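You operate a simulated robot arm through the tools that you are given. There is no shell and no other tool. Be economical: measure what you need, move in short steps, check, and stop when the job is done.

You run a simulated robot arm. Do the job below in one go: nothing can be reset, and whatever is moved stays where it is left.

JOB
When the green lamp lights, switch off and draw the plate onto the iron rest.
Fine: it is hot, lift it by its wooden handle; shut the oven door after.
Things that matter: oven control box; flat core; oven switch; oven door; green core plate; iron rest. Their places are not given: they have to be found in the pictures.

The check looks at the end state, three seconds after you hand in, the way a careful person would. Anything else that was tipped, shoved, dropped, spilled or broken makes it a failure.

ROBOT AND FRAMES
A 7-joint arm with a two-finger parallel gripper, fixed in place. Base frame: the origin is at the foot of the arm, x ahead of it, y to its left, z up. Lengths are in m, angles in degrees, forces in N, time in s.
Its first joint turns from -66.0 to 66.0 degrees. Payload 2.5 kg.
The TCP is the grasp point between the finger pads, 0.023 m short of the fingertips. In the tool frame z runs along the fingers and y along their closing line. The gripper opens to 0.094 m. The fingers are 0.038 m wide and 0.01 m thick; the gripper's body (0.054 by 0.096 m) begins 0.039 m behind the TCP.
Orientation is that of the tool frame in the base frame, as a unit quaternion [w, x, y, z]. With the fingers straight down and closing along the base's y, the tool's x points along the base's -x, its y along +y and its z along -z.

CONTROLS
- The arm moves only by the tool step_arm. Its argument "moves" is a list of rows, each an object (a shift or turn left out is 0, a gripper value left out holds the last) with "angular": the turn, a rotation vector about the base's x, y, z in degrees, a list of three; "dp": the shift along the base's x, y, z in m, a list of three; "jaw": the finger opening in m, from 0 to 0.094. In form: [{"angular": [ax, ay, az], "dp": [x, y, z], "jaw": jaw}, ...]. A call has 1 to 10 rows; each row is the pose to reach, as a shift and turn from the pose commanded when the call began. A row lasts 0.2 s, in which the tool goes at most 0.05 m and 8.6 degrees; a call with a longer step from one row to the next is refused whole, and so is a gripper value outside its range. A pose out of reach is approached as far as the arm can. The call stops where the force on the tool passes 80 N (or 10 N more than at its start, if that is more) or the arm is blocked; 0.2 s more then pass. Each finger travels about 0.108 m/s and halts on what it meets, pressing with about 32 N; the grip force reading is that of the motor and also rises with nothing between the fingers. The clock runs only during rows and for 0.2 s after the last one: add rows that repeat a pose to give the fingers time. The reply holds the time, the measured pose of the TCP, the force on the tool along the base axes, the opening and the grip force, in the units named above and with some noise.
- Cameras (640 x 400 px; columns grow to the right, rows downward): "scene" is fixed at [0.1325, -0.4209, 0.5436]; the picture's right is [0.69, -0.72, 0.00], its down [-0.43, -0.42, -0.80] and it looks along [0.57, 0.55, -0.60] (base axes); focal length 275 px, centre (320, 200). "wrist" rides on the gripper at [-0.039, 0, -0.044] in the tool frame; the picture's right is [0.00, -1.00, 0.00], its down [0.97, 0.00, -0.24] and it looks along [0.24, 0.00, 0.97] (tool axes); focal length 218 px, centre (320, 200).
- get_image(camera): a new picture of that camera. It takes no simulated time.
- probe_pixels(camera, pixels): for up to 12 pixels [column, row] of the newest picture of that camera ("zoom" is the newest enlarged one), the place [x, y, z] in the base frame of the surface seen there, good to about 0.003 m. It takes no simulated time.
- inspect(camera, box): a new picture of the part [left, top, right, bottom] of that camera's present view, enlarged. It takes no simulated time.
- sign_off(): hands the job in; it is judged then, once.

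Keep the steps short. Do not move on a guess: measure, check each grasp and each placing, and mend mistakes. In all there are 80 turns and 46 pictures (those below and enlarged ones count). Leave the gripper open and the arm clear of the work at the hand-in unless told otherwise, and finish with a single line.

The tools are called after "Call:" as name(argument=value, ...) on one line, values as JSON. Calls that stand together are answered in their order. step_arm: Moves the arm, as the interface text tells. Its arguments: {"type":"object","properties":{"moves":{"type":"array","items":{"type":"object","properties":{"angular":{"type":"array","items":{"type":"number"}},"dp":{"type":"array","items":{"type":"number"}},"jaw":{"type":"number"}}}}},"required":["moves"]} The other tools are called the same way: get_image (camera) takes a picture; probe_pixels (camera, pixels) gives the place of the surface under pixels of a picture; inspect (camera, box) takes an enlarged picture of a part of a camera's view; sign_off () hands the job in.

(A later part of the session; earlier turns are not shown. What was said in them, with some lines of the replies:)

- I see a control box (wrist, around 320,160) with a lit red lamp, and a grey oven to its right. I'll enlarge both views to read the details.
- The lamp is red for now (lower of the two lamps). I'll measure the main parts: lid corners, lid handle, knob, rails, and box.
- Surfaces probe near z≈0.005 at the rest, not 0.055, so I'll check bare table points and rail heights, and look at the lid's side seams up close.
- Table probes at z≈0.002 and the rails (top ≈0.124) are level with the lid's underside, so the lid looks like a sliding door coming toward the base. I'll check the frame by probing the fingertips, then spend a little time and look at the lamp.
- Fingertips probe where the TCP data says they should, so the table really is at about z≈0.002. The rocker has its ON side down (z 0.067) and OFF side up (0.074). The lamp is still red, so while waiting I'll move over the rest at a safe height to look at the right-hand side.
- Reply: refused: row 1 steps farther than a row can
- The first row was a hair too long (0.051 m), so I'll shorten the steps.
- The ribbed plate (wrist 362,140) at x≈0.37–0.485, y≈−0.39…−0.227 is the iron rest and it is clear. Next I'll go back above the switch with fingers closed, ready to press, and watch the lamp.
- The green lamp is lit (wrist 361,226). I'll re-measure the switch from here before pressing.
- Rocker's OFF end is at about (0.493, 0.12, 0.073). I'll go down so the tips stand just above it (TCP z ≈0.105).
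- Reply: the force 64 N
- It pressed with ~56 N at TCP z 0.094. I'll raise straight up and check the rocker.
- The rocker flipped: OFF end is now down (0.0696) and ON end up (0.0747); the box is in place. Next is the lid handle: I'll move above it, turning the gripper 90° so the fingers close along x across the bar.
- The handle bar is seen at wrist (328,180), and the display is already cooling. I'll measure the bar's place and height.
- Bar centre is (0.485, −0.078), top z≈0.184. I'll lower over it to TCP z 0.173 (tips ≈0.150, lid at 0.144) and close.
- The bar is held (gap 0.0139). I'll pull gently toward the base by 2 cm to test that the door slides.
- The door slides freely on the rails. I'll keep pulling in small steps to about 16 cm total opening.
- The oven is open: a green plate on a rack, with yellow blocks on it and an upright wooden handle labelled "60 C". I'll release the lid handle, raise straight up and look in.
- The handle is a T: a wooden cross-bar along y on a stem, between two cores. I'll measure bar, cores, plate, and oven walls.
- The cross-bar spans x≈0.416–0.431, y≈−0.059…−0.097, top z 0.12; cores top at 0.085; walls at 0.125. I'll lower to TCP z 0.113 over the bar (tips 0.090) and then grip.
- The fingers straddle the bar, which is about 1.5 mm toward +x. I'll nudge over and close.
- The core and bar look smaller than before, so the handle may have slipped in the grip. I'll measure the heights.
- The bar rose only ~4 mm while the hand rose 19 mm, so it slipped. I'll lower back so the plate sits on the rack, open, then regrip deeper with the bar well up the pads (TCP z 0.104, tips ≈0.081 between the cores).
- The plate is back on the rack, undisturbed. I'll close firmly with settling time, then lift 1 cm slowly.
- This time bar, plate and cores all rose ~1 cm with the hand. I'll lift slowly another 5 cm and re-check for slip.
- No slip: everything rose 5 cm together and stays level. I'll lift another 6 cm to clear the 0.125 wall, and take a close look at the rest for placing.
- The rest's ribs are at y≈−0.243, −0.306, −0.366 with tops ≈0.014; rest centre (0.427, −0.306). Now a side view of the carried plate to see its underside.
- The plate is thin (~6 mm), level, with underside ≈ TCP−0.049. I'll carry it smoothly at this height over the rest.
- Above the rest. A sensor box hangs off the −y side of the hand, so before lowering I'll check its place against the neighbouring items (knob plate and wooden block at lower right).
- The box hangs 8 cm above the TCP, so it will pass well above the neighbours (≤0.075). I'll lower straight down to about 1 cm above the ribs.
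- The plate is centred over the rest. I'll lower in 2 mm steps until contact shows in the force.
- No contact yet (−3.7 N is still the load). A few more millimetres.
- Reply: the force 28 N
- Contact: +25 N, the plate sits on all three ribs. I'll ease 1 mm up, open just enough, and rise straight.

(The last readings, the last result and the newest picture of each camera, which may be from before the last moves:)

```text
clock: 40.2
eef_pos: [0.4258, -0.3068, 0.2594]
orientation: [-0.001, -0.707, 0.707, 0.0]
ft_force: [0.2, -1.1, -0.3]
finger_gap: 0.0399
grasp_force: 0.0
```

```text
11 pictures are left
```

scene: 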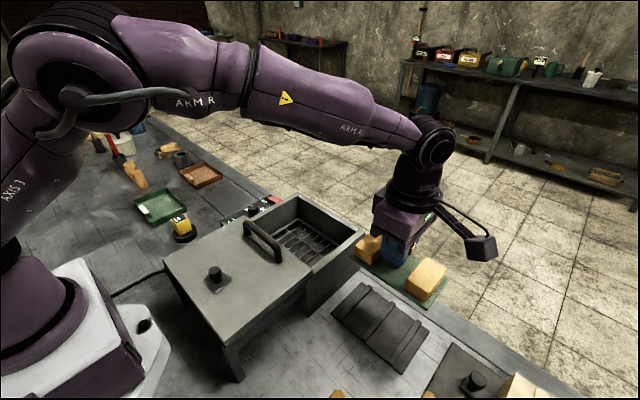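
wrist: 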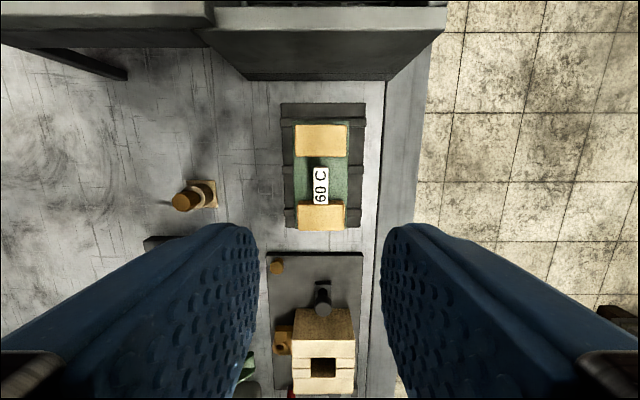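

The plate rests squarely on the rest with both cores on it. Next, back to the lid handle, now near (0.324, −0.077), to shut the door.

Call:
step_arm(moves=[{"dp": [-0.01, 0.03, 0.03], "jaw": 0.06}, {"dp": [-0.022, 0.07, 0.04]}, {"dp": [-0.036, 0.11, 0.04]}, {"dp": [-0.05, 0.15, 0.04]}, {"dp": [-0.07, 0.19, 0.04]}, {"dp": [-0.09, 0.22, 0.04]}, {"dp": [-0.102, 0.229, 0.04]}, {"dp": [-0.102, 0.229, 0.04]}])

Call:
get_image(camera="wrist")

```text
clock: 42.0
eef_pos: [0.324, -0.077, 0.2989]
orientation: [0.0, 0.708, -0.707, 0.0]
ft_force: [-0.9, -0.8, -0.4]
finger_gap: 0.0597
grasp_force: 0.1
```

```text
10 pictures are left
```

wrist: 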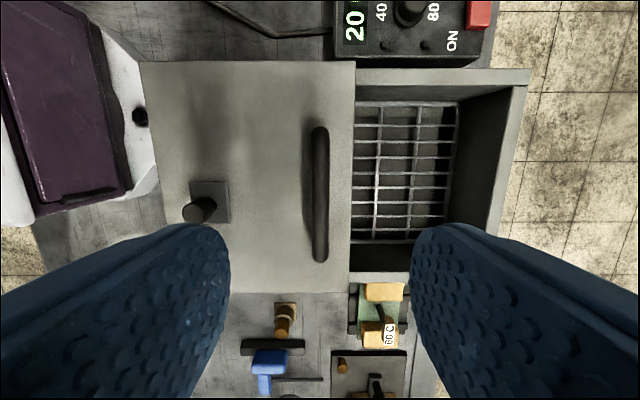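

The handle bar is centred at column 320, directly below. I'll lower onto it and grip.

Call:
step_arm(moves=[{"dp": [0, 0, -0.04]}, {"dp": [0, 0, -0.08]}, {"dp": [0, 0, -0.11]}, {"dp": [0, 0, -0.125]}, {"dp": [0, 0, -0.125]}, {"dp": [0, 0, -0.125], "jaw": 0}, {"dp": [0, 0, -0.125]}, {"dp": [0, 0, -0.125]}, {"dp": [0, 0, -0.125]}])

Call:
step_arm(moves=[{"dp": [0.015, 0, 0]}, {"dp": [0.03, 0, 0]}, {"dp": [0.045, 0, 0]}, {"dp": [0.06, 0, 0]}, {"dp": [0.075, 0, 0]}, {"dp": [0.09, 0, 0]}, {"dp": [0.105, 0, 0]}, {"dp": [0.12, 0, 0]}, {"dp": [0.135, 0, 0]}, {"dp": [0.145, 0, 0]}])

```text
clock: 44.0
eef_pos: [0.3249, -0.0782, 0.1755]
orientation: [-0.001, -0.707, 0.707, 0.001]
ft_force: [2.5, -0.9, -8.8]
finger_gap: 0.0138
grasp_force: 44.7
```

```text
clock: 46.2
eef_pos: [0.4702, -0.0769, 0.175]
orientation: [0.001, -0.707, 0.707, -0.001]
ft_force: [-1.1, 12.0, 19.6]
finger_gap: 0.0136
grasp_force: 45.1
```

Smooth so far; the closed position was x≈0.485. I'll push the last 15 mm in small steps.

Call:
step_arm(moves=[{"dp": [0.004, 0, 0]}, {"dp": [0.008, 0, 0]}, {"dp": [0.012, 0, 0]}, {"dp": [0.0155, 0, 0]}, {"dp": [0.0155, 0, 0]}])

Call:
inspect(camera="scene", box=[220, 180, 380, 300])

```text
clock: 47.4
eef_pos: [0.4842, -0.0773, 0.1747]
orientation: [0.001, -0.707, 0.707, -0.001]
ft_force: [0.4, 12.9, 27.4]
finger_gap: 0.0136
grasp_force: 45.1
```

```text
3.33 times, centred on (300, 240) of scene
```

zoom: 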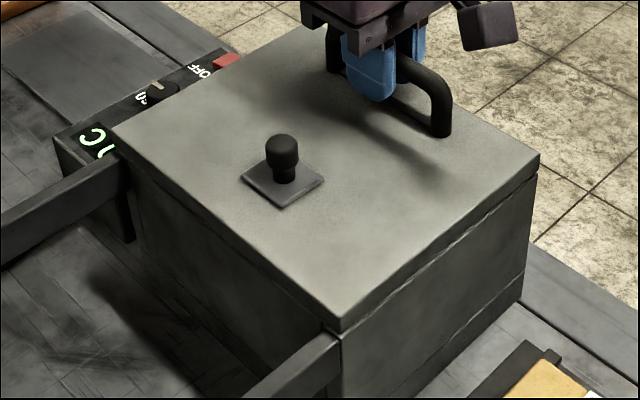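

The door looks shut. I'll give a final 1.5 mm nudge to the stop, then open and rise clear.

Call:
step_arm(moves=[{"dp": [0.0015, 0, 0]}, {"dp": [0.0015, 0, 0]}, {"dp": [0.0005, 0, 0], "jaw": 0.06}, {"dp": [0.0005, 0, 0]}, {"dp": [0.0005, 0, 0.03]}, {"dp": [0.0005, 0, 0.075]}, {"dp": [-0.01, 0, 0.12]}, {"dp": [-0.03, 0, 0.16]}, {"dp": [-0.05, 0, 0.18]}, {"dp": [-0.05, 0, 0.18]}])

Call:
get_image(camera="wrist")

Call:
get_image(camera="scene")

Call:
probe_pixels(camera="wrist", pixels=[[328, 150], [345, 150], [360, 150], [370, 150], [160, 150]])

```text
clock: 49.6
eef_pos: [0.4336, -0.077, 0.3551]
orientation: [0.0, -0.707, 0.707, -0.001]
ft_force: [0.8, 0.4, 0.0]
finger_gap: 0.06
grasp_force: 0.0
```

```text
8 pictures are left
```

wrist: 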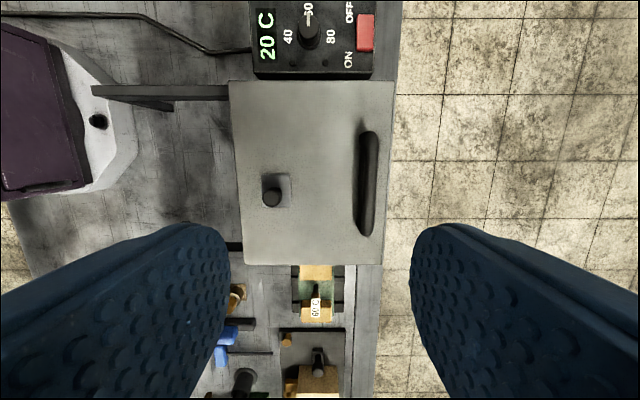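

```text
7 pictures are left
```

scene: 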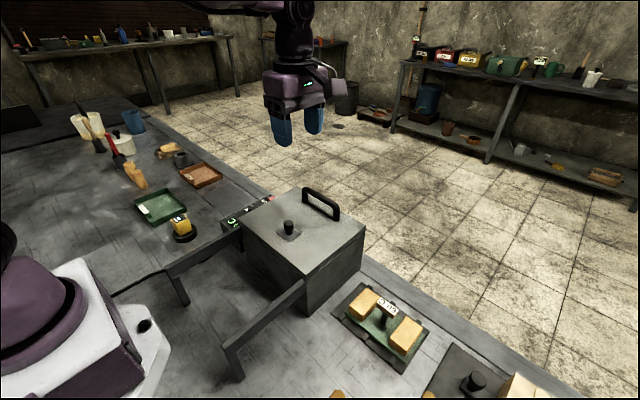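

```text
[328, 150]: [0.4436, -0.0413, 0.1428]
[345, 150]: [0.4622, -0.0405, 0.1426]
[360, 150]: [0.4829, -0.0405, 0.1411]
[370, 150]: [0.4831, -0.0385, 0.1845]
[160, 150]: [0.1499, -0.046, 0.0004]
```

The lid matches its starting outline in the scene view and the switch is at OFF. The plate with both cores sits on the rest, and the gripper is open and clear. Handing in.

Call:
sign_off()

```text
The job is handed in.
```

Handed in: after the green lamp lit I switched the oven off, lifted the plate by its wooden handle (one grip slipped and was redone, nothing disturbed), set it with both cores on the iron rest, and shut the door.
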